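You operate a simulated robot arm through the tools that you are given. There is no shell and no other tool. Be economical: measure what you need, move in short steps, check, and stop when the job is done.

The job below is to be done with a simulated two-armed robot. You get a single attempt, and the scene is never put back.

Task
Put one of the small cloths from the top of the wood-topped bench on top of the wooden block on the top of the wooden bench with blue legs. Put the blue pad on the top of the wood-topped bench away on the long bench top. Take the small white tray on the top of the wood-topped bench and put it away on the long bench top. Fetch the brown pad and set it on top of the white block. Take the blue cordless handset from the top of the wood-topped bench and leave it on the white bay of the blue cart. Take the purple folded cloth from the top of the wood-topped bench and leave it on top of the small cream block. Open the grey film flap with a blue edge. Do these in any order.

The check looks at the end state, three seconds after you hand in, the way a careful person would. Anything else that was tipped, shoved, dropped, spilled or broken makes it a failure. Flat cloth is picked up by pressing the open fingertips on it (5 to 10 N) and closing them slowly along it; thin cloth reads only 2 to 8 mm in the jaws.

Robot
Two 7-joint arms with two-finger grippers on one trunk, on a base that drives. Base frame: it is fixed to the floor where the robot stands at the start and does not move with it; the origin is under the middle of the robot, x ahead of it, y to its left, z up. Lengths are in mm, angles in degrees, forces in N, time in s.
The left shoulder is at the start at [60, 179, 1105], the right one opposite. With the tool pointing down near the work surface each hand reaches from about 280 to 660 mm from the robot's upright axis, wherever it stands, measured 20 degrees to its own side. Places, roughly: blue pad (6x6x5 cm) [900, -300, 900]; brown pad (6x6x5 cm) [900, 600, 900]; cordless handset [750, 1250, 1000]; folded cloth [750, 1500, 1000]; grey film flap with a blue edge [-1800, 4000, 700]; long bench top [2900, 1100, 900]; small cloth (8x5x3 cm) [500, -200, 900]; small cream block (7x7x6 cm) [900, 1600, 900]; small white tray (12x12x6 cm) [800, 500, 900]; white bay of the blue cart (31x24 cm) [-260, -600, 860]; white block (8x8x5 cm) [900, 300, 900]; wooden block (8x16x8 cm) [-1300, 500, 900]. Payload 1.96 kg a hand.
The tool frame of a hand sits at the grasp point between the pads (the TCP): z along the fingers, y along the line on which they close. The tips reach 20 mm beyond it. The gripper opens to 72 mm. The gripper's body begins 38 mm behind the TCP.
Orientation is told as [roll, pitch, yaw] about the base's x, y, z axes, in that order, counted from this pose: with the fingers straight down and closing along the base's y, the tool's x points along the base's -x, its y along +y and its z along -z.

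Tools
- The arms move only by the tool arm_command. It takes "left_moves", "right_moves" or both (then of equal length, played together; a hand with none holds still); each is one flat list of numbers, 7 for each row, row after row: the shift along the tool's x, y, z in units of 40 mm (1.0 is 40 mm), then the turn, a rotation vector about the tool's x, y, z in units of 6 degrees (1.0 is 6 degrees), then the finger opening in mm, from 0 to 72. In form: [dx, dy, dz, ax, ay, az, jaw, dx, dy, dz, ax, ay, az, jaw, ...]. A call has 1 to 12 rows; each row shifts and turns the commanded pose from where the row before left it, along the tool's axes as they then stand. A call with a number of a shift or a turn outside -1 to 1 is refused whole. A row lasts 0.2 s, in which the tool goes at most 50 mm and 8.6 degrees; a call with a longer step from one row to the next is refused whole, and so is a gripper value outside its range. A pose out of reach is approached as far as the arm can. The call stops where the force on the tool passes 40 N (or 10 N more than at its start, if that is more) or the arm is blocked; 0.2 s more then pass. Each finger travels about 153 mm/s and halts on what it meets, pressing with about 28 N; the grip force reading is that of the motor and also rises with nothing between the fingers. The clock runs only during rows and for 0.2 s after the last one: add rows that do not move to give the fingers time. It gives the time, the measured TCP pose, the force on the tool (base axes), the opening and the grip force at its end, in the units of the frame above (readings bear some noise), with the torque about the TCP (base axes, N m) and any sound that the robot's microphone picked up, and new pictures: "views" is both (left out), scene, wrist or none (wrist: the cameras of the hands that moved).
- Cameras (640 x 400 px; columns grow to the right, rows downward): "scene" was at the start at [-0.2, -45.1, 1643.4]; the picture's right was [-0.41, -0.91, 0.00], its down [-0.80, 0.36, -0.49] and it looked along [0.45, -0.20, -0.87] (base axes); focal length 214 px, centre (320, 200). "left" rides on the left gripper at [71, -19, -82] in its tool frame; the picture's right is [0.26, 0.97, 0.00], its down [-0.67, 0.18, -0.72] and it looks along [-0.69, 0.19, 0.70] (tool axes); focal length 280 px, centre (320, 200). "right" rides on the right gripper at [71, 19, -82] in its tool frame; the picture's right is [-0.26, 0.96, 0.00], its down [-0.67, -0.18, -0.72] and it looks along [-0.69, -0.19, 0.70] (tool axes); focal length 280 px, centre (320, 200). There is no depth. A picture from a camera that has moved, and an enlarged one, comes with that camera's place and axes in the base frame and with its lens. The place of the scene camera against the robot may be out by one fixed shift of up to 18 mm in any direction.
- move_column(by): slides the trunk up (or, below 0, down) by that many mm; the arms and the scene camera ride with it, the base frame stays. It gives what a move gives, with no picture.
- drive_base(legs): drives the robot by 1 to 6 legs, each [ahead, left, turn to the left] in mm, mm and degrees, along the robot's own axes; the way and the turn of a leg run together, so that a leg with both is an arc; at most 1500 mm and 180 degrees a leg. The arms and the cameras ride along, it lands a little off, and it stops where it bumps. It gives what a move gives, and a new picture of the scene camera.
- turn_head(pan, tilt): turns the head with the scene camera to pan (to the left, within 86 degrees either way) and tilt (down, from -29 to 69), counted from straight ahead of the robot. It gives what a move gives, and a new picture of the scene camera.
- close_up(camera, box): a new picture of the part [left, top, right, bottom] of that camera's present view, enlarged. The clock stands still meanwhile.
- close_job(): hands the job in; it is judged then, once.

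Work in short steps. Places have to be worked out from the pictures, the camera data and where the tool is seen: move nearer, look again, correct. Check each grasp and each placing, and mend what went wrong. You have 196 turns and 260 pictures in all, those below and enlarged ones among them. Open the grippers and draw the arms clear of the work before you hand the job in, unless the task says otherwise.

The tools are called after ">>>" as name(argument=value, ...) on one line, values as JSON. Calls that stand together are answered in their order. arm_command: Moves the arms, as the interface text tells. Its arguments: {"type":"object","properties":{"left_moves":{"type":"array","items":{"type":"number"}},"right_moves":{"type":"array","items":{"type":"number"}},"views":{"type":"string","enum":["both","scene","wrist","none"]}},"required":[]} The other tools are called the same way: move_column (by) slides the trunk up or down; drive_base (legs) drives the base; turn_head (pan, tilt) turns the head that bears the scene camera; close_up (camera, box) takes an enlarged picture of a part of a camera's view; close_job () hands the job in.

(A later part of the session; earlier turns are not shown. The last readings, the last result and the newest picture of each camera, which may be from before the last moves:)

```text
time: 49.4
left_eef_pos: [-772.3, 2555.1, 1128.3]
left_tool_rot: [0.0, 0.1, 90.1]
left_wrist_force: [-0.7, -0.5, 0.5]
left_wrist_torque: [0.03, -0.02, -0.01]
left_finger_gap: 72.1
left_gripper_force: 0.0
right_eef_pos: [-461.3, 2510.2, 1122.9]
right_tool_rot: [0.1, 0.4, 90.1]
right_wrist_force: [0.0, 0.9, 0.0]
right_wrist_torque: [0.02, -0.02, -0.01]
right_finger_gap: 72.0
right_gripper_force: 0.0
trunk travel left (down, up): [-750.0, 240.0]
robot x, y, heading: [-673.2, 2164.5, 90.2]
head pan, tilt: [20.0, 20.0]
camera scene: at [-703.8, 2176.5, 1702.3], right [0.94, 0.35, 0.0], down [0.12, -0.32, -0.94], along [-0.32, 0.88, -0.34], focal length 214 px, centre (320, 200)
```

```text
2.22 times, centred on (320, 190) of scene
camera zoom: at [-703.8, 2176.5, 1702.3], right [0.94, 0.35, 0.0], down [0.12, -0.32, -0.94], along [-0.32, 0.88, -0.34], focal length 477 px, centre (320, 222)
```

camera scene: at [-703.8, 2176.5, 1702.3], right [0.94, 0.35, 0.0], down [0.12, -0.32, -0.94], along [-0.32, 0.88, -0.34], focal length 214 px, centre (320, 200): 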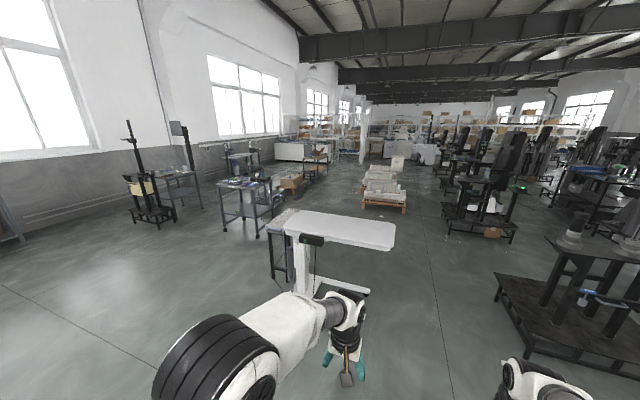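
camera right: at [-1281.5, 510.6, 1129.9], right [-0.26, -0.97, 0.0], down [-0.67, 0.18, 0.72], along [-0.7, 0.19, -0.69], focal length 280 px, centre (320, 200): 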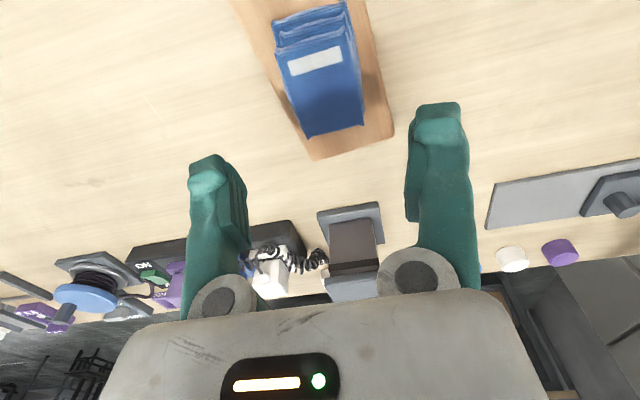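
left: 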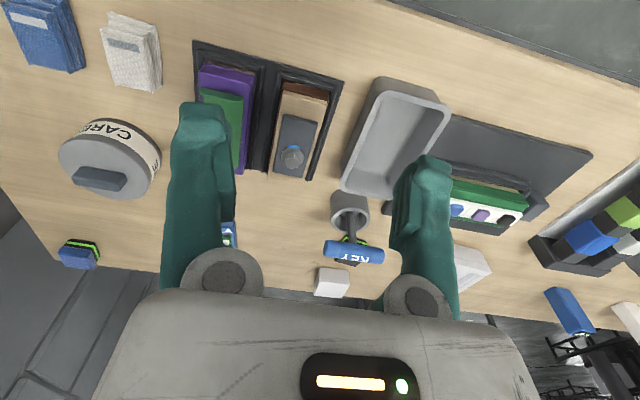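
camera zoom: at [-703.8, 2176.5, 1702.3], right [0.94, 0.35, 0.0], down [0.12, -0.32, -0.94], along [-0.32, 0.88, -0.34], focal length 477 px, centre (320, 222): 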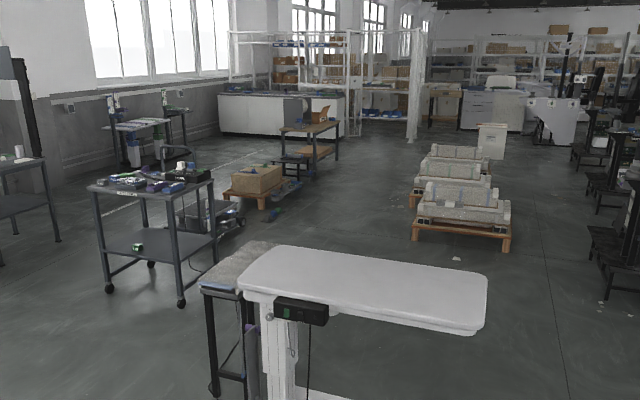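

The stand behind the white table has a grey top with a blue edge, near [-1780,4050]. I approach its front and look down at it.

>>> drive_base(legs=[[0, 1050, 0], [850, 0, 0]])

>>> turn_head(pan=0, tilt=40)

>>> close_up(camera="scene", box=[220, 100, 420, 225])

```text
time: 59.0
left_eef_pos: [-1824.1, 3406.2, 1127.9]
left_tool_rot: [-0.1, 0.1, 89.7]
left_wrist_force: [0.5, 0.4, 0.8]
left_wrist_torque: [-0.02, 0.01, 0.03]
left_finger_gap: 72.1
left_gripper_force: 0.1
right_eef_pos: [-1515.2, 3358.2, 1122.2]
right_tool_rot: [0.0, 0.4, 89.8]
right_wrist_force: [0.4, 0.2, -1.1]
right_wrist_torque: [0.01, 0.02, 0.0]
right_finger_gap: 72.1
right_gripper_force: 0.0
trunk travel left (down, up): [-750.0, 240.0]
robot x, y, heading: [-1726.1, 3016.3, 89.8]
head pan, tilt: [20.0, 20.0]
camera scene: at [-1758.3, 3026.8, 1702.3], right [0.94, 0.34, 0.0], down [0.12, -0.32, -0.94], along [-0.32, 0.88, -0.34], focal length 214 px, centre (320, 200)
```

scene: 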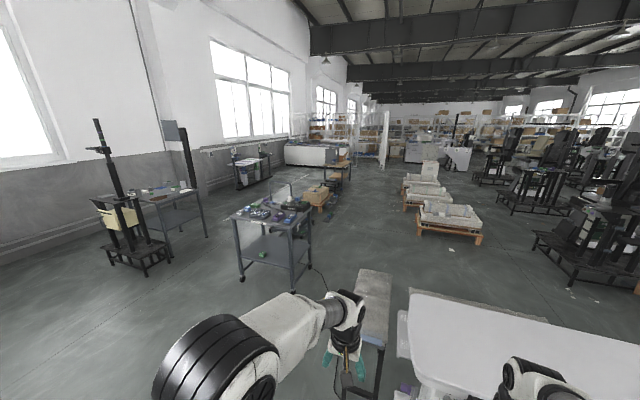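

```text
time: 59.8
left_eef_pos: [-1824.8, 3406.8, 1128.0]
left_tool_rot: [0.0, 0.0, 89.7]
left_wrist_force: [0.2, -0.5, -0.5]
left_wrist_torque: [0.0, 0.03, 0.04]
left_finger_gap: 72.1
left_gripper_force: 0.0
right_eef_pos: [-1513.7, 3358.4, 1122.7]
right_tool_rot: [0.0, 0.4, 89.8]
right_wrist_force: [-0.2, -0.5, 0.1]
right_wrist_torque: [0.0, -0.01, 0.0]
right_finger_gap: 71.9
right_gripper_force: 0.0
trunk travel left (down, up): [-750.0, 240.0]
robot x, y, heading: [-1724.4, 3018.8, 89.8]
head pan, tilt: [0.0, 40.0]
camera scene: at [-1726.6, 3024.3, 1671.0], right [1.0, 0.0, 0.0], down [0.0, -0.64, -0.77], along [0.0, 0.77, -0.64], focal length 214 px, centre (320, 200)
```

scene: 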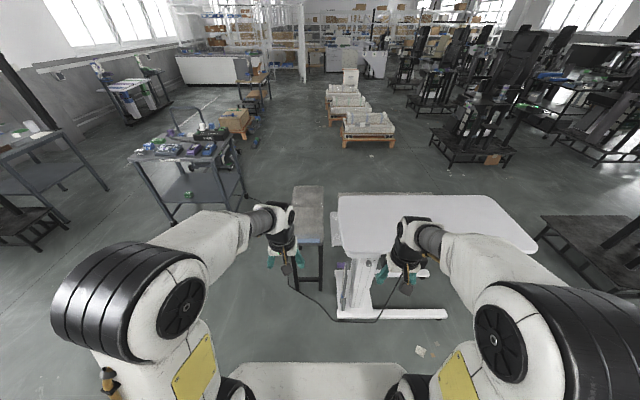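

```text
3.20 times, centred on (320, 162) of scene
camera zoom: at [-1726.6, 3024.3, 1671.0], right [1.0, 0.0, 0.0], down [0.0, -0.64, -0.77], along [0.0, 0.77, -0.64], focal length 686 px, centre (320, 320)
```

zoom: 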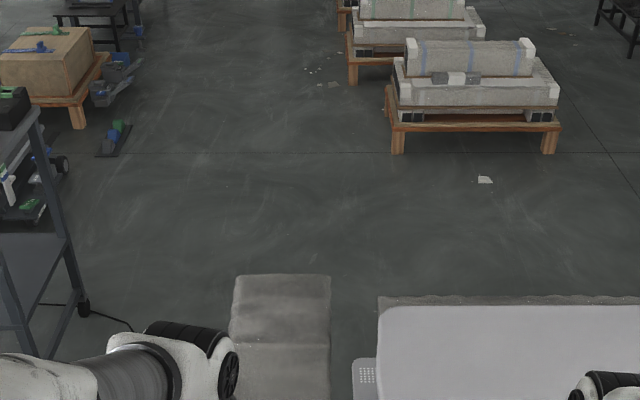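

I zoom on the stand, and get the left wrist view too.

>>> close_up(camera="scene", box=[240, 175, 400, 300])

>>> close_up(camera="left", box=[0, 0, 640, 400])

```text
3.20 times, centred on (320, 238) of scene
camera zoom: at [-1726.6, 3024.3, 1671.0], right [1.0, 0.0, 0.0], down [0.0, -0.64, -0.77], along [0.0, 0.77, -0.64], focal length 686 px, centre (320, 80)
```

zoom: 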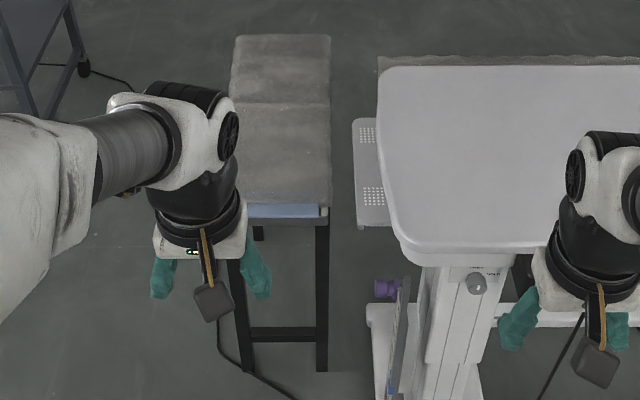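

```text
1.00 times, centred on (320, 200) of left (not enlarged: the box is as wide or as high as the picture)
camera zoom: at [-1804.9, 3333.9, 1210.9], right [-0.97, -0.26, 0.0], down [-0.18, 0.68, 0.72], along [-0.18, 0.69, -0.7], focal length 280 px, centre (320, 200)
```

zoom: 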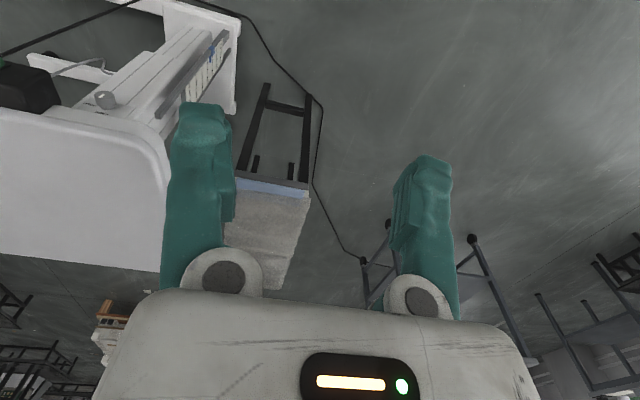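

The grey cover with blue front edge is on a narrow stand (front edge ≈[-1784,3813,~700]). I move the left hand aside, drive closer, and look down.

>>> arm_command(left_moves=[0, 1, 0, 0, 0, 0, 72, 0, 1, 0, 0, 0, 0, 72, 0, 1, 0, 0, 0, 0, 72, 0, 1, 0, 0, 0, 0, 72], views="none")

>>> drive_base(legs=[[300, 0, 0]])

>>> turn_head(pan=5, tilt=55)

>>> close_up(camera="scene", box=[220, 100, 420, 225])

```text
time: 60.8
left_eef_pos: [-1985.8, 3407.5, 1127.8]
left_tool_rot: [-0.1, 0.0, 89.7]
left_wrist_force: [-0.4, -0.1, 0.3]
left_wrist_torque: [-0.01, 0.01, 0.01]
left_finger_gap: 72.0
left_gripper_force: 0.1
right_eef_pos: [-1515.4, 3358.4, 1123.7]
right_tool_rot: [-0.1, 0.5, 89.8]
right_wrist_force: [0.1, 0.0, -0.1]
right_wrist_torque: [0.04, -0.04, -0.01]
right_finger_gap: 71.9
right_gripper_force: 0.0
trunk travel left (down, up): [-750.0, 240.0]
robot x, y, heading: [-1727.3, 3013.8, 89.7]
head pan, tilt: [0.0, 40.0]
```

```text
time: 62.9
left_eef_pos: [-1982.4, 3710.4, 1127.4]
left_tool_rot: [0.1, 0.0, 89.7]
left_wrist_force: [-0.7, 0.6, -1.2]
left_wrist_torque: [0.01, 0.03, -0.01]
left_finger_gap: 72.0
left_gripper_force: 0.1
right_eef_pos: [-1512.6, 3660.2, 1122.5]
right_tool_rot: [0.0, 0.4, 89.7]
right_wrist_force: [-0.3, -0.2, 0.5]
right_wrist_torque: [0.02, 0.02, 0.01]
right_finger_gap: 71.8
right_gripper_force: 0.0
trunk travel left (down, up): [-750.0, 240.0]
robot x, y, heading: [-1723.5, 3317.0, 89.8]
head pan, tilt: [0.0, 40.0]
camera scene: at [-1725.0, 3326.9, 1670.9], right [1.0, -0.01, 0.0], down [0.0, -0.64, -0.77], along [0.0, 0.77, -0.64], focal length 214 px, centre (320, 200)
```

scene: 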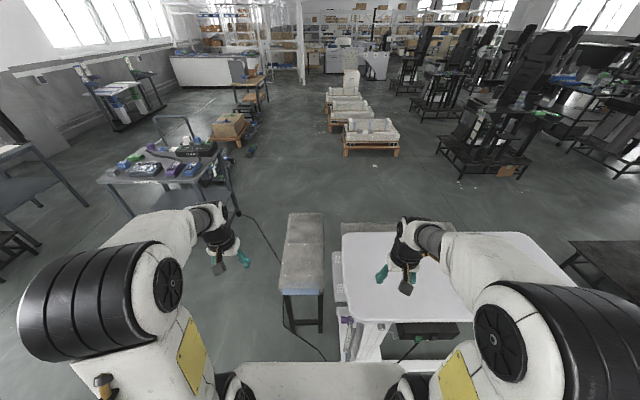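

```text
time: 63.6
left_eef_pos: [-1982.6, 3711.1, 1128.1]
left_tool_rot: [0.1, 0.0, 89.7]
left_wrist_force: [0.3, -0.5, 0.3]
left_wrist_torque: [0.01, -0.01, 0.01]
left_finger_gap: 71.9
left_gripper_force: 0.0
right_eef_pos: [-1511.7, 3662.1, 1123.2]
right_tool_rot: [0.0, 0.4, 89.8]
right_wrist_force: [-0.3, 0.9, -0.9]
right_wrist_torque: [0.01, -0.01, 0.01]
right_finger_gap: 72.0
right_gripper_force: 0.1
trunk travel left (down, up): [-750.0, 240.0]
robot x, y, heading: [-1721.7, 3320.2, 90.0]
head pan, tilt: [5.0, 55.0]
camera scene: at [-1731.3, 3314.6, 1650.3], right [1.0, 0.08, 0.0], down [0.07, -0.82, -0.57], along [-0.05, 0.57, -0.82], focal length 214 px, centre (320, 200)
```

scene: 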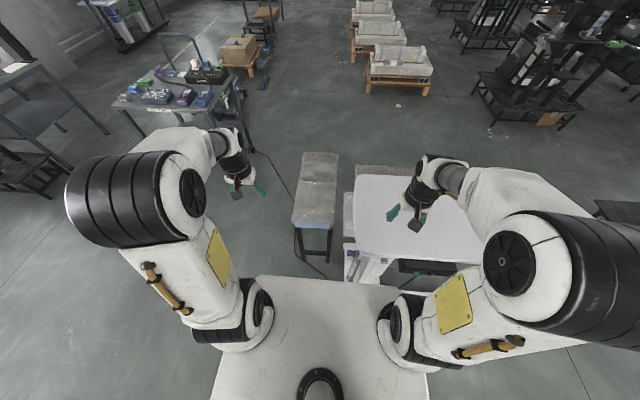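

```text
3.20 times, centred on (320, 162) of scene
camera zoom: at [-1731.3, 3314.6, 1650.3], right [1.0, 0.08, 0.0], down [0.07, -0.82, -0.57], along [-0.05, 0.57, -0.82], focal length 686 px, centre (320, 320)
```

zoom: 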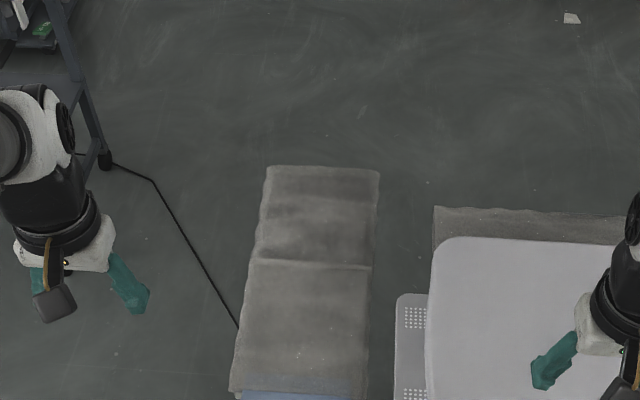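

Triangulating gives the flap front edge at about y=3837, z=700, x −1919…−1703. I zoom in on the front edge.

>>> close_up(camera="scene", box=[270, 145, 366, 265])

>>> close_up(camera="left", box=[0, 0, 640, 400])

>>> close_up(camera="right", box=[0, 0, 640, 400])

```text
3.33 times, centred on (318, 205) of scene
camera zoom: at [-1731.3, 3314.6, 1650.3], right [1.0, 0.08, 0.0], down [0.07, -0.82, -0.57], along [-0.05, 0.57, -0.82], focal length 715 px, centre (327, 183)
```

zoom: 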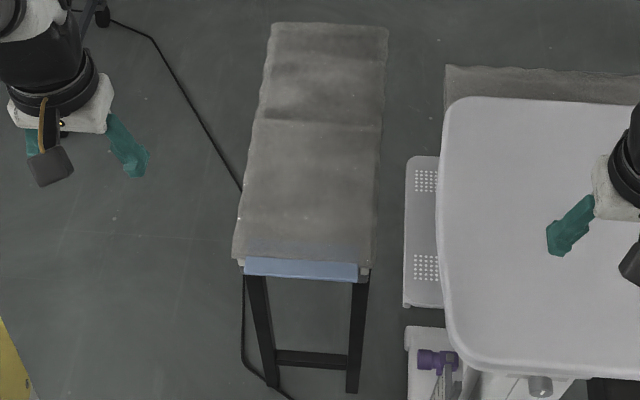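

```text
1.00 times, centred on (320, 200) of left (not enlarged: the box is as wide or as high as the picture)
camera zoom: at [-1962.9, 3638.1, 1210.6], right [-0.97, -0.26, 0.0], down [-0.18, 0.68, 0.72], along [-0.18, 0.69, -0.7], focal length 280 px, centre (320, 200)
```

zoom: 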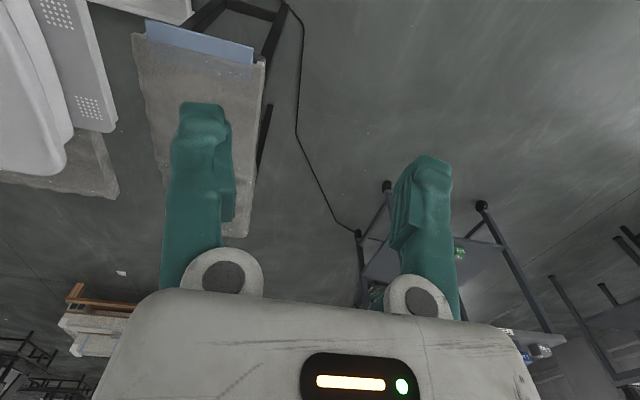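

```text
1.00 times, centred on (320, 200) of right (not enlarged: the box is as wide or as high as the picture)
camera zoom: at [-1530.7, 3591.6, 1205.1], right [-0.96, 0.27, 0.0], down [0.19, 0.68, 0.71], along [0.19, 0.68, -0.7], focal length 280 px, centre (320, 200)
```

zoom: 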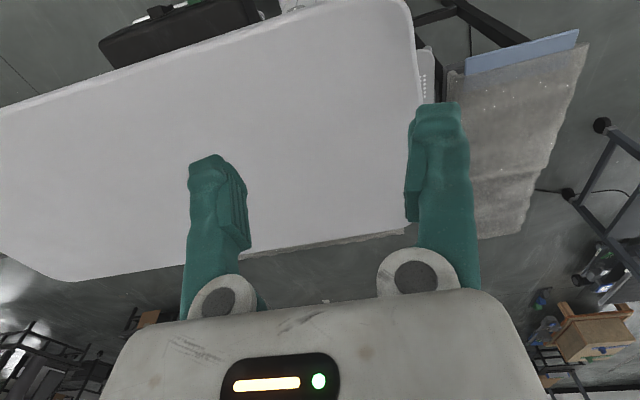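

The blue edge is a stiff strip at about x −1894…−1727, y≈3835. I raise the right hand clear of the white table, lower the trunk, and bring the left hand lower for a closer view.

>>> arm_command(right_moves=[0.6, 0, -1, 0, 0, 0, 72, 0.6, 0, -1, 0, 0, 0, 72, 0, 0, -1, 0, 0, 0, 72, 0, 0, -1, 0, 0, 0, 72], left_moves=[1, 0, 0.5, 0, 0, 0, 72, 1, 0, 0.5, 0, 0, 0, 72, 0.5, 0, 0.5, 0, 0, 0, 72, 0, 0, 0.5, 0, 0, 0, 72], views="none")

>>> move_column(by=-180)

>>> close_up(camera="left", box=[0, 0, 640, 400])

>>> close_up(camera="scene", box=[240, 130, 400, 230])

```text
time: 64.6
left_eef_pos: [-1984.4, 3610.9, 1048.4]
left_tool_rot: [0.0, 0.1, 89.8]
left_wrist_force: [0.5, 0.1, -0.2]
left_wrist_torque: [-0.08, 0.01, 0.01]
left_finger_gap: 72.2
left_gripper_force: 0.0
right_eef_pos: [-1512.6, 3644.9, 1137.7]
right_tool_rot: [0.0, 0.1, 89.7]
right_wrist_force: [0.5, 0.2, -1.3]
right_wrist_torque: [0.0, -0.01, 0.02]
right_finger_gap: 72.0
right_gripper_force: 0.1
right hand out of reach, approached as far as the arm can: row 1, 2, 3, 4
trunk travel left (down, up): [-750.0, 240.0]
robot x, y, heading: [-1727.5, 3321.6, 89.6]
head pan, tilt: [5.0, 55.0]
```

```text
time: 66.6
left_eef_pos: [-1982.4, 3609.5, 868.4]
left_tool_rot: [-0.1, 0.0, 89.7]
left_wrist_force: [-0.1, 0.1, 0.6]
left_wrist_torque: [0.0, 0.0, 0.0]
left_finger_gap: 72.3
left_gripper_force: 0.1
right_eef_pos: [-1512.7, 3644.3, 957.3]
right_tool_rot: [0.0, 0.2, 89.8]
right_wrist_force: [-0.5, 1.1, -0.1]
right_wrist_torque: [0.02, -0.01, -0.01]
right_finger_gap: 71.9
right_gripper_force: 0.0
trunk travel left (down, up): [-570.0, 420.0]
robot x, y, heading: [-1723.7, 3322.8, 89.7]
head pan, tilt: [5.0, 55.0]
```

```text
1.00 times, centred on (320, 200) of left (not enlarged: the box is as wide or as high as the picture)
camera zoom: at [-1963.6, 3537.6, 951.0], right [-0.97, -0.26, 0.0], down [-0.18, 0.68, 0.72], along [-0.18, 0.69, -0.7], focal length 280 px, centre (320, 200)
```

zoom: 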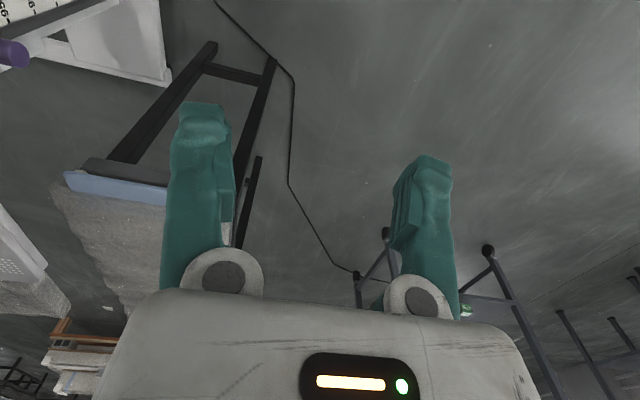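

```text
4.00 times, centred on (320, 180) of scene
camera zoom: at [-1731.4, 3314.0, 1470.3], right [1.0, 0.08, 0.0], down [0.07, -0.82, -0.57], along [-0.05, 0.57, -0.82], focal length 858 px, centre (320, 280)
```

zoom: 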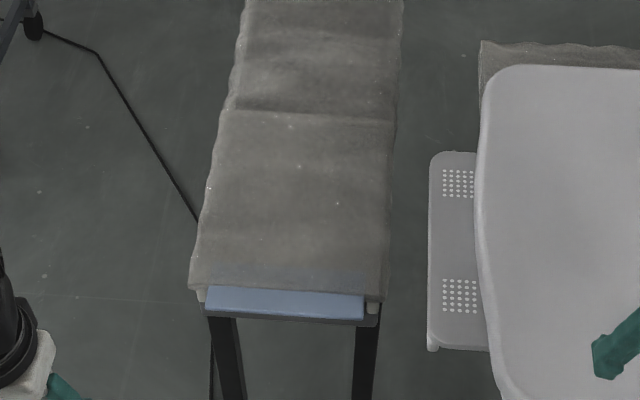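

I bring the left hand lower and in front of the strip for a close camera look.

>>> arm_command(left_moves=[-0.2, -0.86, 0.4, 0, 0, 0, 72, -0.2, -0.86, 0.4, 0, 0, 0, 72, -0.2, -0.86, 0.4, 0, 0, 0, 72, -0.2, -0.86, 0.4, 0, 0, 0, 72, -0.2, -0.86, 0.4, 0, 0, 0, 72], views="both")

```text
time: 67.8
left_eef_pos: [-1809.4, 3649.9, 788.2]
left_tool_rot: [0.0, 0.0, 89.7]
left_wrist_force: [-0.4, -0.7, -0.1]
left_wrist_torque: [0.02, 0.0, -0.02]
left_finger_gap: 72.2
left_gripper_force: 0.0
right_eef_pos: [-1510.7, 3644.7, 956.9]
right_tool_rot: [0.0, 0.1, 89.6]
right_wrist_force: [0.2, -0.2, 0.0]
right_wrist_torque: [0.01, -0.02, 0.02]
right_finger_gap: 72.1
right_gripper_force: 0.0
trunk travel left (down, up): [-570.0, 420.0]
robot x, y, heading: [-1721.7, 3321.6, 90.0]
head pan, tilt: [5.0, 55.0]
camera scene: at [-1730.3, 3314.7, 1470.3], right [1.0, 0.08, 0.0], down [0.07, -0.82, -0.57], along [-0.05, 0.57, -0.82], focal length 214 px, centre (320, 200)
camera left: at [-1790.1, 3577.8, 871.2], right [-0.97, -0.26, 0.0], down [-0.18, 0.68, 0.72], along [-0.18, 0.69, -0.7], focal length 280 px, centre (320, 200)
```

scene: 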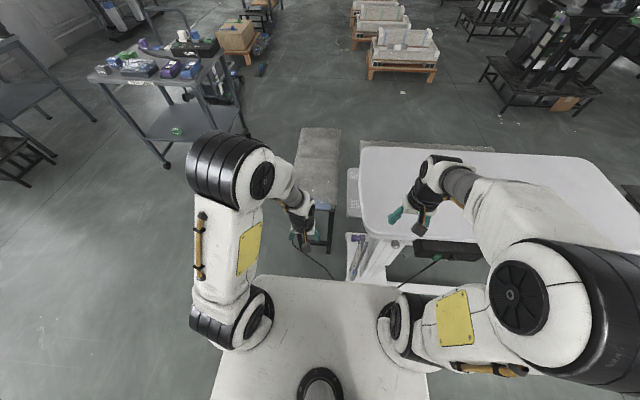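
left: 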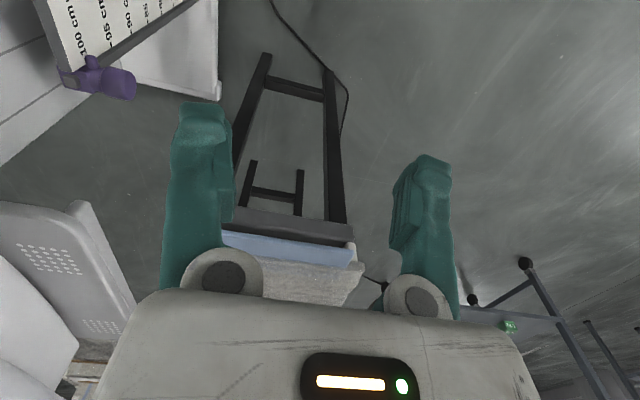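

>>> close_up(camera="left", box=[210, 195, 390, 310])

```text
3.48 times, centred on (300, 252) of left
camera zoom: at [-1790.1, 3577.8, 871.2], right [-0.97, -0.26, 0.0], down [-0.18, 0.68, 0.72], along [-0.18, 0.69, -0.7], focal length 975 px, centre (390, 17)
```

zoom: 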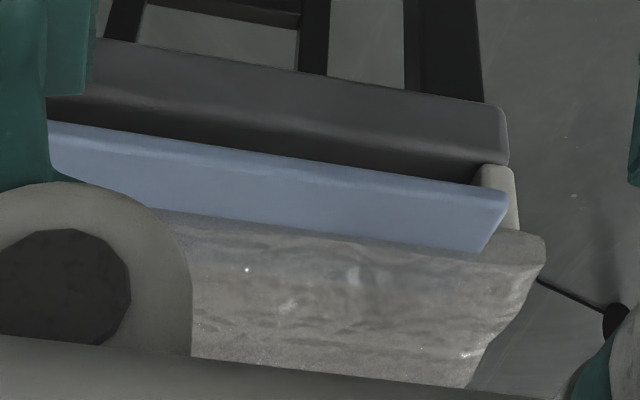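

A stiff blue lip overhangs a dark beam with some gap. I tilt the left hand forward so its camera looks nearly level at that gap.

>>> arm_command(left_moves=[0, 0, 0, 0, -1, 0, 72, 0, 0, 0, 0, -1, 0, 72, 0, 0, 0, 0, -1, 0, 72, 0, 0, 0, 0, -1, 0, 72, 0, 0, 0, 0, -1, 0, 72, 0, 0, 0, 0, -1, 0, 72, 0, 0, 0, 0, -1, 0, 72, 0, 0, 0.6, 0, 0, 0, 72, 0, 0, 0.6, 0, 0, 0, 72, 0, 0, 0.6, 0, 0, 0, 72], views="wrist")

```text
time: 70.0
left_eef_pos: [-1792.2, 3732.4, 719.4]
left_tool_rot: [-0.1, -42.1, 89.7]
left_wrist_force: [0.5, -0.3, 0.6]
left_wrist_torque: [-0.02, 0.01, 0.02]
left_finger_gap: 71.8
left_gripper_force: 0.1
left hand out of reach, approached as far as the arm can: row 4, 5, 6, 7
right_eef_pos: [-1510.5, 3645.0, 956.8]
right_tool_rot: [0.0, 0.2, 89.7]
right_wrist_force: [0.5, -0.7, 0.1]
right_wrist_torque: [0.0, 0.03, 0.0]
right_finger_gap: 71.9
right_gripper_force: 0.0
trunk travel left (down, up): [-570.0, 420.0]
robot x, y, heading: [-1728.2, 3318.4, 89.8]
head pan, tilt: [5.0, 55.0]
camera left: at [-1772.6, 3624.1, 734.0], right [-0.97, -0.19, -0.18], down [-0.18, 0.02, 0.98], along [-0.18, 0.98, -0.06], focal length 280 px, centre (320, 200)
```

left: 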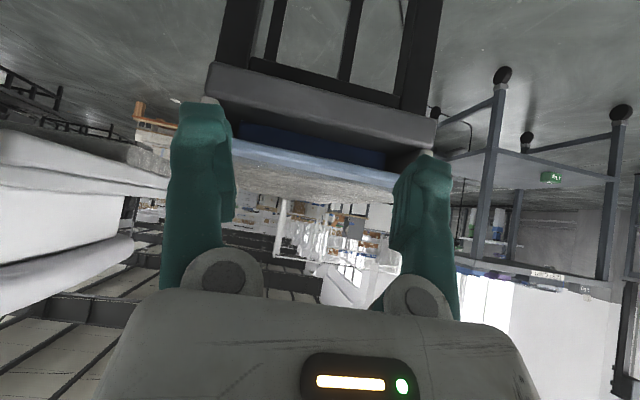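

>>> close_up(camera="left", box=[190, 50, 450, 220])

```text
2.35 times, centred on (320, 135) of left
camera zoom: at [-1772.6, 3624.1, 734.0], right [-0.97, -0.19, -0.18], down [-0.18, 0.02, 0.98], along [-0.18, 0.98, -0.06], focal length 660 px, centre (320, 353)
```

zoom: 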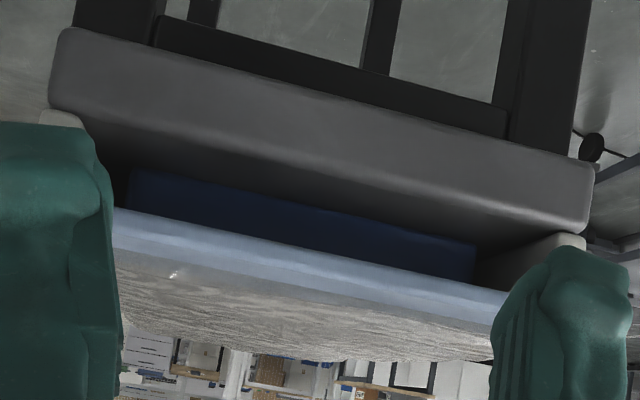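

There's a ~22 mm gap under the blue lip (lip front z≈687–691, beam top ≈665). Plan: fingers level, closing vertically, pinch the lip from the front. I back off a bit to give the arm room, then rotate the hand level.

>>> drive_base(legs=[[-160, 0, 0]])

>>> arm_command(left_moves=[0, 0, 0, 0, -1, 0, 36, 0, 0, 0, 0, -1, 0, 36, 0, 0, 0, 0, -1, 0, 36, 0, 0, 0, 0, -1, 0, 36, 0, 0, 0, 0, -1, 0, 36, 0, 0, 0, 0, -1, 0, 36, 0, 0, 0, 0, -1, 0, 36, 0, 0, 0, 0, -1, 0, 36], views="both")

```text
time: 71.5
left_eef_pos: [-1792.3, 3571.5, 720.1]
left_tool_rot: [0.0, -42.1, 89.6]
left_wrist_force: [0.1, -0.6, 0.3]
left_wrist_torque: [0.01, -0.02, -0.01]
left_finger_gap: 71.9
left_gripper_force: 0.1
right_eef_pos: [-1512.3, 3482.9, 957.0]
right_tool_rot: [0.0, 0.1, 89.7]
right_wrist_force: [-0.1, -0.7, -0.2]
right_wrist_torque: [0.05, 0.02, 0.01]
right_finger_gap: 72.3
right_gripper_force: 0.1
trunk travel left (down, up): [-570.0, 420.0]
robot x, y, heading: [-1724.5, 3160.6, 89.7]
head pan, tilt: [5.0, 55.0]
camera scene: at [-1732.1, 3152.1, 1470.3], right [1.0, 0.08, 0.0], down [0.07, -0.82, -0.57], along [-0.05, 0.57, -0.82], focal length 214 px, centre (320, 200)
```

scene: 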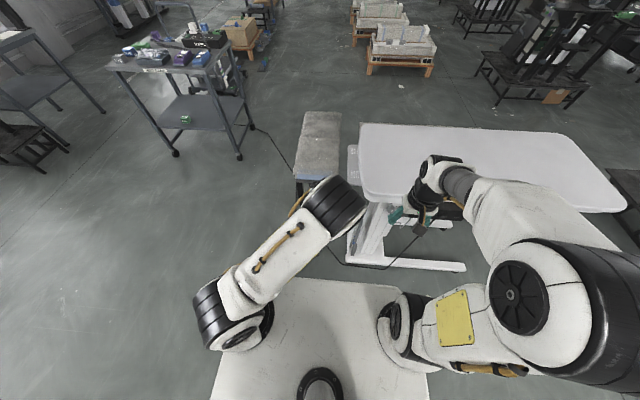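

```text
time: 73.2
left_eef_pos: [-1792.6, 3572.2, 718.9]
left_tool_rot: [-176.0, -89.9, -94.4]
left_wrist_force: [-0.3, 0.0, -0.2]
left_wrist_torque: [0.03, 0.01, 0.03]
left_finger_gap: 36.2
left_gripper_force: 0.0
right_eef_pos: [-1512.0, 3483.2, 957.0]
right_tool_rot: [0.0, 0.3, 89.7]
right_wrist_force: [0.6, 0.5, -0.2]
right_wrist_torque: [0.01, -0.02, 0.03]
right_finger_gap: 71.9
right_gripper_force: 0.1
trunk travel left (down, up): [-570.0, 420.0]
robot x, y, heading: [-1726.6, 3157.5, 89.7]
head pan, tilt: [5.0, 55.0]
camera scene: at [-1732.2, 3153.9, 1470.3], right [1.0, 0.08, 0.0], down [0.07, -0.82, -0.57], along [-0.05, 0.57, -0.82], focal length 214 px, centre (320, 200)
camera left: at [-1773.1, 3488.8, 650.0], right [-0.96, 0.01, -0.26], down [-0.19, -0.72, 0.67], along [-0.18, 0.7, 0.69], focal length 280 px, centre (320, 200)
```

scene: 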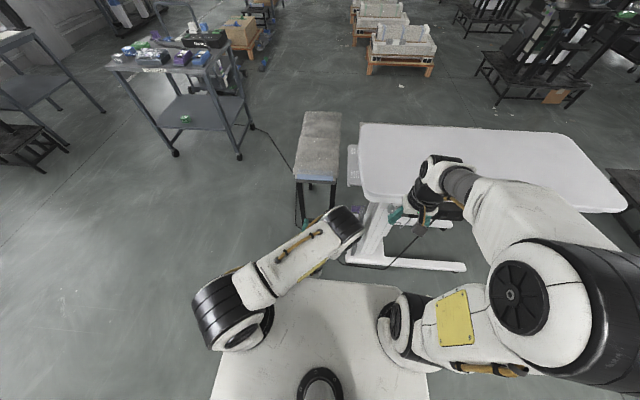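
left: 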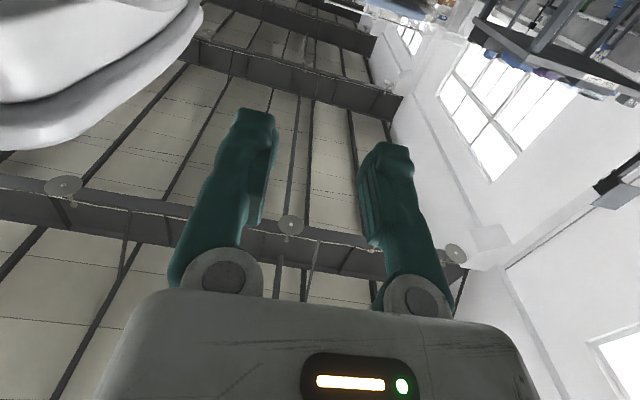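

Hand is level. Now I roll it 90° about its finger axis.

>>> arm_command(left_moves=[0, 0, 0, 0, 0, 1, 36, 0, 0, 0, 0, 0, 1, 36, 0, 0, 0, 0, 0, 1, 36, 0, 0, 0, 0, 0, 1, 36, 0, 0, 0, 0, 0, 1, 36, 0, 0, 0, 0, 0, 1, 36, 0, 0, 0, 0, 0, 1, 36, 0, 0, 0, 0, 0, 1, 36, 0, 0, 0, 0, 0, 1, 36, 0, 0, 0, 0, 0, 1, 36, 0, 0, 0, 0, 0, 1, 36, 0, 0, 0, 0, 0, 1, 36], views="none")

>>> arm_command(left_moves=[0, 0, 0, 0, 0, 1, 36, 0, 0, 0, 0, 0, 1, 36, 0, 0, 0, 0, 0, 1, 36], views="both")

```text
time: 75.8
left_eef_pos: [-1792.1, 3572.1, 719.6]
left_tool_rot: [90.0, -18.0, -0.3]
left_wrist_force: [0.2, -0.5, 0.9]
left_wrist_torque: [0.01, 0.01, 0.0]
left_finger_gap: 36.0
left_gripper_force: 0.0
right_eef_pos: [-1512.9, 3484.3, 956.8]
right_tool_rot: [0.1, 0.2, 89.7]
right_wrist_force: [0.3, -0.8, 0.1]
right_wrist_torque: [-0.02, 0.0, -0.02]
right_finger_gap: 72.1
right_gripper_force: 0.1
trunk travel left (down, up): [-570.0, 420.0]
robot x, y, heading: [-1726.9, 3162.6, 89.5]
head pan, tilt: [5.0, 55.0]
```

```text
time: 76.7
left_eef_pos: [-1792.4, 3572.3, 720.2]
left_tool_rot: [90.0, 0.1, -0.3]
left_wrist_force: [0.0, -0.4, 0.1]
left_wrist_torque: [0.02, -0.04, -0.02]
left_finger_gap: 36.0
left_gripper_force: 0.0
right_eef_pos: [-1513.3, 3484.7, 956.3]
right_tool_rot: [0.1, 0.2, 89.7]
right_wrist_force: [-0.5, 0.2, 1.0]
right_wrist_torque: [0.0, 0.01, 0.02]
right_finger_gap: 71.9
right_gripper_force: 0.0
trunk travel left (down, up): [-570.0, 420.0]
robot x, y, heading: [-1725.9, 3156.8, 89.7]
head pan, tilt: [5.0, 55.0]
camera scene: at [-1732.1, 3153.6, 1470.2], right [1.0, 0.08, 0.0], down [0.07, -0.82, -0.57], along [-0.05, 0.57, -0.82], focal length 214 px, centre (320, 200)
camera left: at [-1863.0, 3489.1, 702.4], right [-0.26, 0.0, 0.97], down [0.67, -0.72, 0.18], along [0.69, 0.69, 0.19], focal length 280 px, centre (320, 200)
```

scene: 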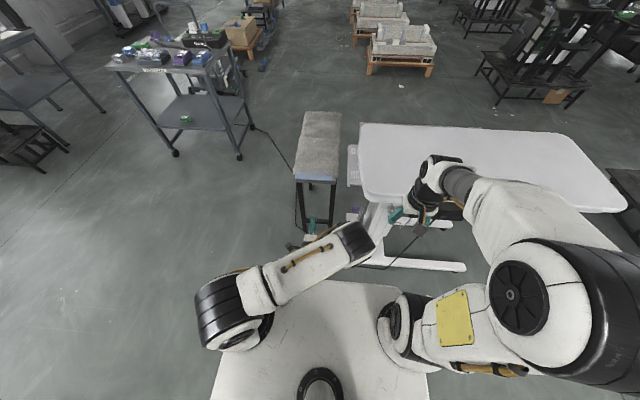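
left: 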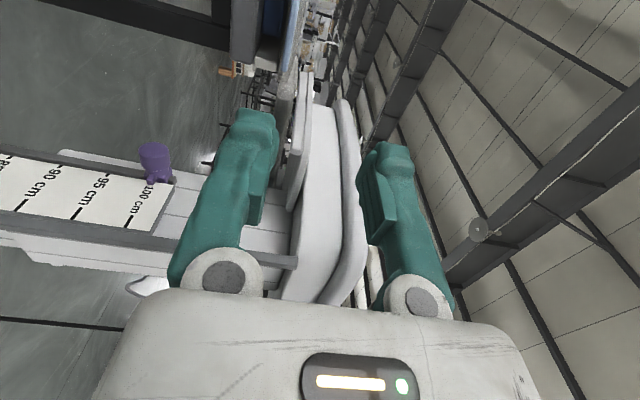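

The hand is level with vertical closing. I move it to just in front of the lip (y=3760, z≈698) and check.

>>> arm_command(left_moves=[0.09, -0.11, 0.94, 0, 0, 0, 36, 0.09, -0.11, 0.94, 0, 0, 0, 36, 0.09, -0.11, 0.94, 0, 0, 0, 36, 0.09, -0.11, 0.94, 0, 0, 0, 36, 0.09, -0.11, 0.94, 0, 0, 0, 36], views="wrist")

>>> close_up(camera="left", box=[200, 0, 440, 150])

```text
time: 77.8
left_eef_pos: [-1810.5, 3761.2, 697.7]
left_tool_rot: [89.9, 0.0, -0.4]
left_wrist_force: [-0.3, 0.5, 0.6]
left_wrist_torque: [0.02, -0.01, 0.01]
left_finger_gap: 35.9
left_gripper_force: 0.0
right_eef_pos: [-1512.5, 3485.1, 956.7]
right_tool_rot: [0.0, 0.1, 89.7]
right_wrist_force: [1.0, -0.4, 0.4]
right_wrist_torque: [-0.01, -0.01, -0.01]
right_finger_gap: 72.1
right_gripper_force: 0.1
trunk travel left (down, up): [-570.0, 420.0]
robot x, y, heading: [-1724.7, 3161.0, 89.9]
head pan, tilt: [5.0, 55.0]
camera left: at [-1880.5, 3678.4, 680.5], right [-0.26, 0.0, 0.97], down [0.67, -0.72, 0.18], along [0.69, 0.69, 0.19], focal length 280 px, centre (320, 200)
```

left: 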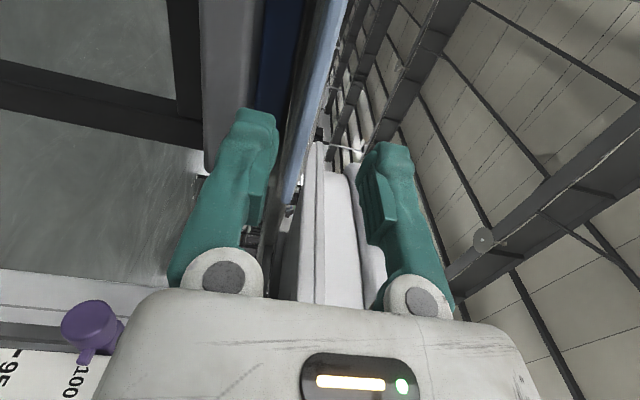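

```text
2.67 times, centred on (320, 75) of left
camera zoom: at [-1880.5, 3678.4, 680.5], right [-0.26, 0.0, 0.97], down [0.67, -0.72, 0.18], along [0.69, 0.69, 0.19], focal length 748 px, centre (320, 533)
```

zoom: 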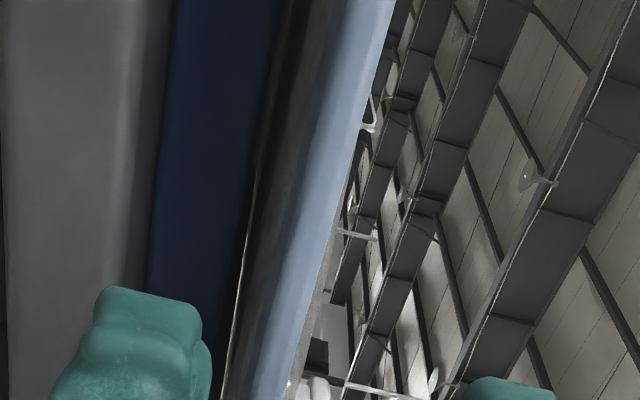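

The lower finger (z 670–680) lines up with the gap (664–688), the upper one clears the lip top (~700). I advance ~55 mm to straddle the lip.

>>> arm_command(left_moves=[0, 0, 0.5, 0, 0, 0, 36, 0, 0, 0.5, 0, 0, 0, 36, 0, 0, 0.4, 0, 0, 0, 36], views="wrist")

>>> close_up(camera="scene", box=[240, 100, 400, 270])

```text
time: 78.7
left_eef_pos: [-1808.0, 3816.8, 697.9]
left_tool_rot: [90.0, 0.0, -0.3]
left_wrist_force: [-0.1, 0.5, 0.9]
left_wrist_torque: [0.03, 0.0, -0.04]
left_finger_gap: 36.3
left_gripper_force: 0.1
right_eef_pos: [-1512.8, 3483.6, 956.5]
right_tool_rot: [-0.1, 0.2, 89.7]
right_wrist_force: [0.4, -0.1, -0.5]
right_wrist_torque: [0.0, -0.01, 0.01]
right_finger_gap: 72.1
right_gripper_force: 0.1
trunk travel left (down, up): [-570.0, 420.0]
robot x, y, heading: [-1724.5, 3160.3, 89.7]
head pan, tilt: [5.0, 55.0]
camera left: at [-1879.9, 3734.0, 680.5], right [-0.26, 0.0, 0.97], down [0.67, -0.72, 0.18], along [0.69, 0.69, 0.19], focal length 280 px, centre (320, 200)
```

left: 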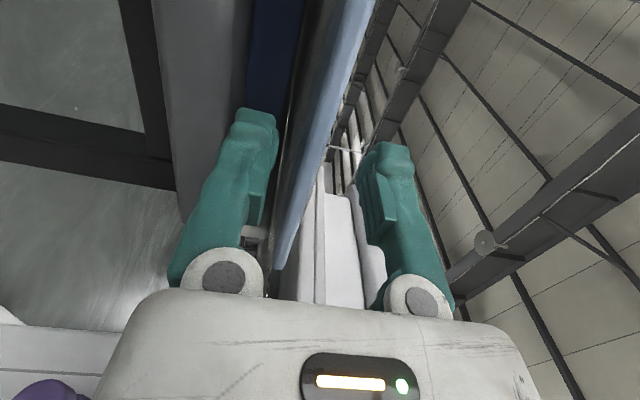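

```text
2.35 times, centred on (320, 185) of scene
camera zoom: at [-1732.4, 3154.1, 1470.2], right [1.0, 0.08, 0.0], down [0.07, -0.82, -0.57], along [-0.05, 0.57, -0.82], focal length 505 px, centre (320, 235)
```

zoom: 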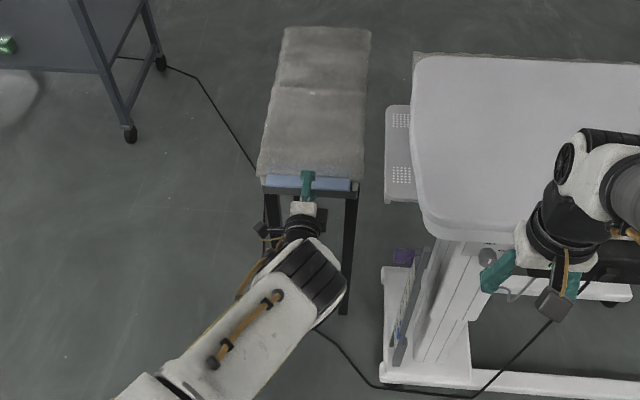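

The upper finger is over the lip. I close the jaws.

>>> arm_command(left_moves=[0, 0, 0, 0, 0, 0, 24, 0, 0, 0, 0, 0, 0, 12, 0, 0, 0, 0, 0, 0, 0, 0, 0, 0, 0, 0, 0, 0], views="wrist")

```text
time: 79.7
left_eef_pos: [-1810.3, 3816.5, 698.8]
left_tool_rot: [90.0, 0.0, -0.3]
left_wrist_force: [-1.0, 1.9, -1.5]
left_wrist_torque: [0.0, -0.01, -0.06]
left_finger_gap: 7.2
left_gripper_force: 36.0
right_eef_pos: [-1512.4, 3484.6, 955.8]
right_tool_rot: [0.0, 0.1, 89.7]
right_wrist_force: [0.3, 0.3, -0.4]
right_wrist_torque: [-0.01, 0.0, 0.03]
right_finger_gap: 71.8
right_gripper_force: 0.0
trunk travel left (down, up): [-570.0, 420.0]
robot x, y, heading: [-1725.8, 3158.6, 89.8]
head pan, tilt: [5.0, 55.0]
camera left: at [-1879.8, 3733.8, 680.6], right [-0.26, 0.0, 0.96], down [0.67, -0.72, 0.18], along [0.69, 0.69, 0.19], focal length 280 px, centre (320, 200)
```

left: 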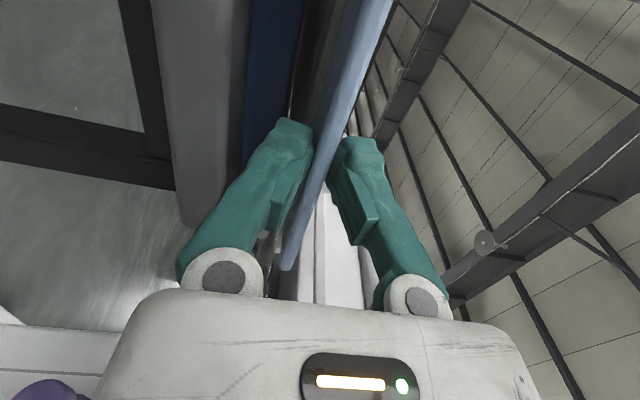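

Gripped at 7 mm. I lift gently and watch force and behaviour.

>>> arm_command(left_moves=[0, 0.4, 0, 0.3, 0, 0, 0, 0, 0.4, 0, 0.3, 0, 0, 0, 0, 0.4, 0, 0.3, 0, 0, 0], views="both")

>>> close_up(camera="scene", box=[240, 80, 400, 250])

```text
time: 80.5
left_eef_pos: [-1809.2, 3819.6, 745.3]
left_tool_rot: [84.5, 0.0, -0.4]
left_wrist_force: [1.7, 16.0, -3.6]
left_wrist_torque: [-0.08, 0.03, 0.18]
left_finger_gap: 7.1
left_gripper_force: 35.6
right_eef_pos: [-1513.1, 3485.2, 956.3]
right_tool_rot: [0.0, 0.3, 89.9]
right_wrist_force: [-0.2, 0.7, 0.2]
right_wrist_torque: [-0.02, 0.03, -0.01]
right_finger_gap: 72.1
right_gripper_force: 0.1
trunk travel left (down, up): [-570.0, 420.0]
robot x, y, heading: [-1724.2, 3158.3, 89.8]
head pan, tilt: [5.0, 55.0]
camera scene: at [-1731.9, 3157.0, 1470.1], right [1.0, 0.08, 0.0], down [0.07, -0.82, -0.57], along [-0.05, 0.57, -0.82], focal length 214 px, centre (320, 200)
camera left: at [-1879.8, 3735.5, 734.3], right [-0.26, 0.09, 0.96], down [0.67, -0.7, 0.25], along [0.69, 0.71, 0.12], focal length 280 px, centre (320, 200)
```

scene: 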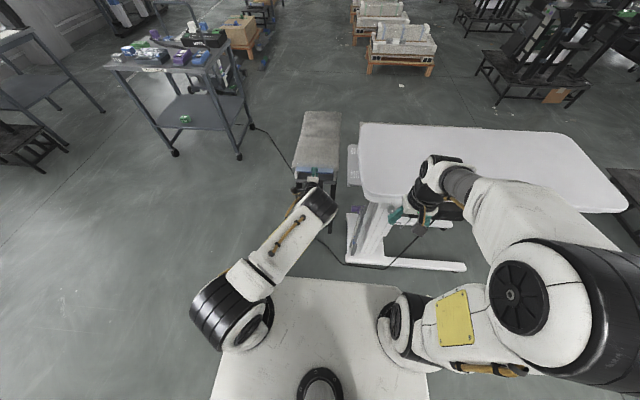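
left: 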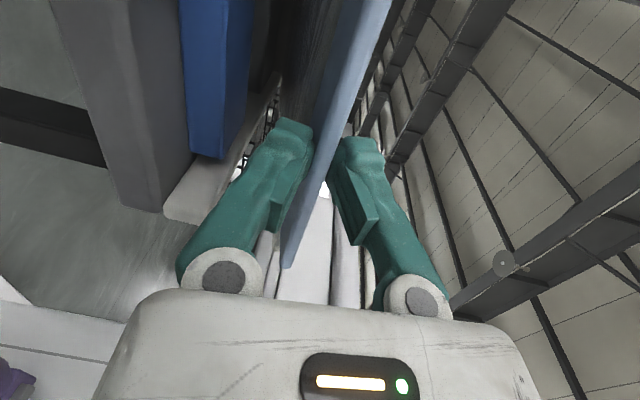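

```text
2.35 times, centred on (320, 165) of scene
camera zoom: at [-1731.9, 3157.0, 1470.1], right [1.0, 0.08, 0.0], down [0.07, -0.82, -0.57], along [-0.05, 0.57, -0.82], focal length 505 px, centre (320, 282)
```

zoom: 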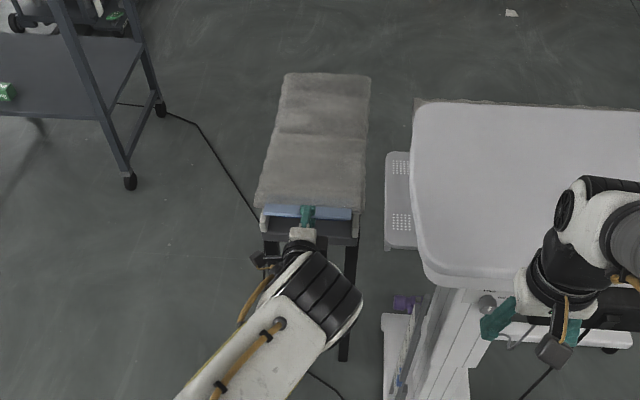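

The flap lifts (blue item remains inside the tray). I continue on an arc about the presumed hinge, checking force.

>>> arm_command(left_moves=[0, 0.3, 0.15, 1, 0, 0, 0, 0, 0.7, 0.08, 1, 0, 0, 0, 0, 0.75, 0.06, 1, 0, 0, 0], views="both")

>>> close_up(camera="scene", box=[240, 80, 400, 250])

```text
time: 81.2
left_eef_pos: [-1809.6, 3841.1, 813.6]
left_tool_rot: [66.6, 0.1, -0.4]
left_wrist_force: [-4.6, -16.2, 6.1]
left_wrist_torque: [-0.02, -0.1, -0.16]
left_finger_gap: 7.1
left_gripper_force: 35.4
right_eef_pos: [-1513.0, 3480.7, 957.7]
right_tool_rot: [-0.2, 0.0, 89.7]
right_wrist_force: [0.3, 0.4, -0.6]
right_wrist_torque: [-0.02, 0.01, 0.02]
right_finger_gap: 72.1
right_gripper_force: 0.1
trunk travel left (down, up): [-570.0, 420.0]
robot x, y, heading: [-1725.4, 3155.5, 89.7]
head pan, tilt: [5.0, 55.0]
camera scene: at [-1732.9, 3149.6, 1470.3], right [1.0, 0.08, 0.0], down [0.07, -0.81, -0.58], along [-0.05, 0.57, -0.82], focal length 214 px, centre (320, 200)
camera left: at [-1879.7, 3758.0, 829.2], right [-0.26, 0.38, 0.89], down [0.67, -0.59, 0.45], along [0.69, 0.71, -0.11], focal length 280 px, centre (320, 200)
```

scene: 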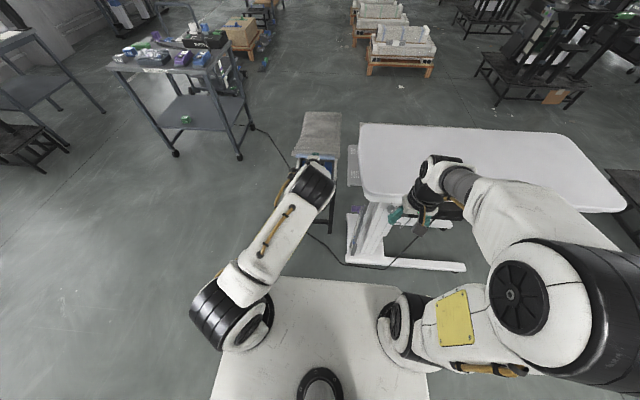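
left: 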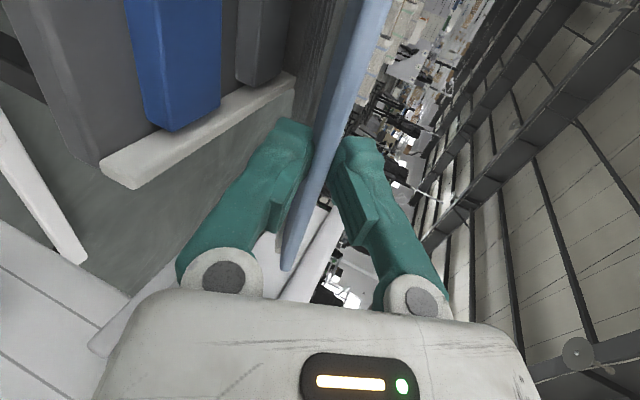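

```text
2.35 times, centred on (320, 165) of scene
camera zoom: at [-1732.9, 3149.6, 1470.3], right [1.0, 0.08, 0.0], down [0.07, -0.81, -0.58], along [-0.05, 0.57, -0.82], focal length 505 px, centre (320, 282)
```

zoom: 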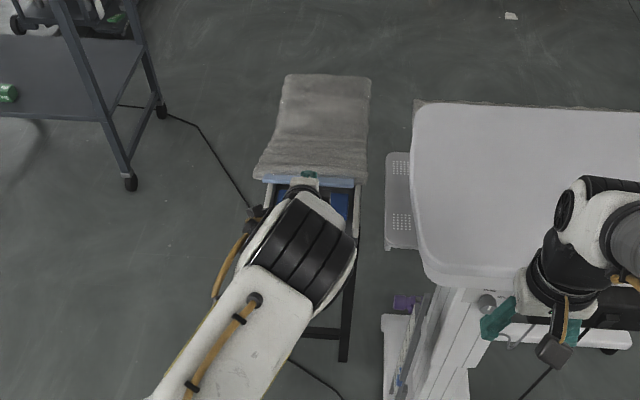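

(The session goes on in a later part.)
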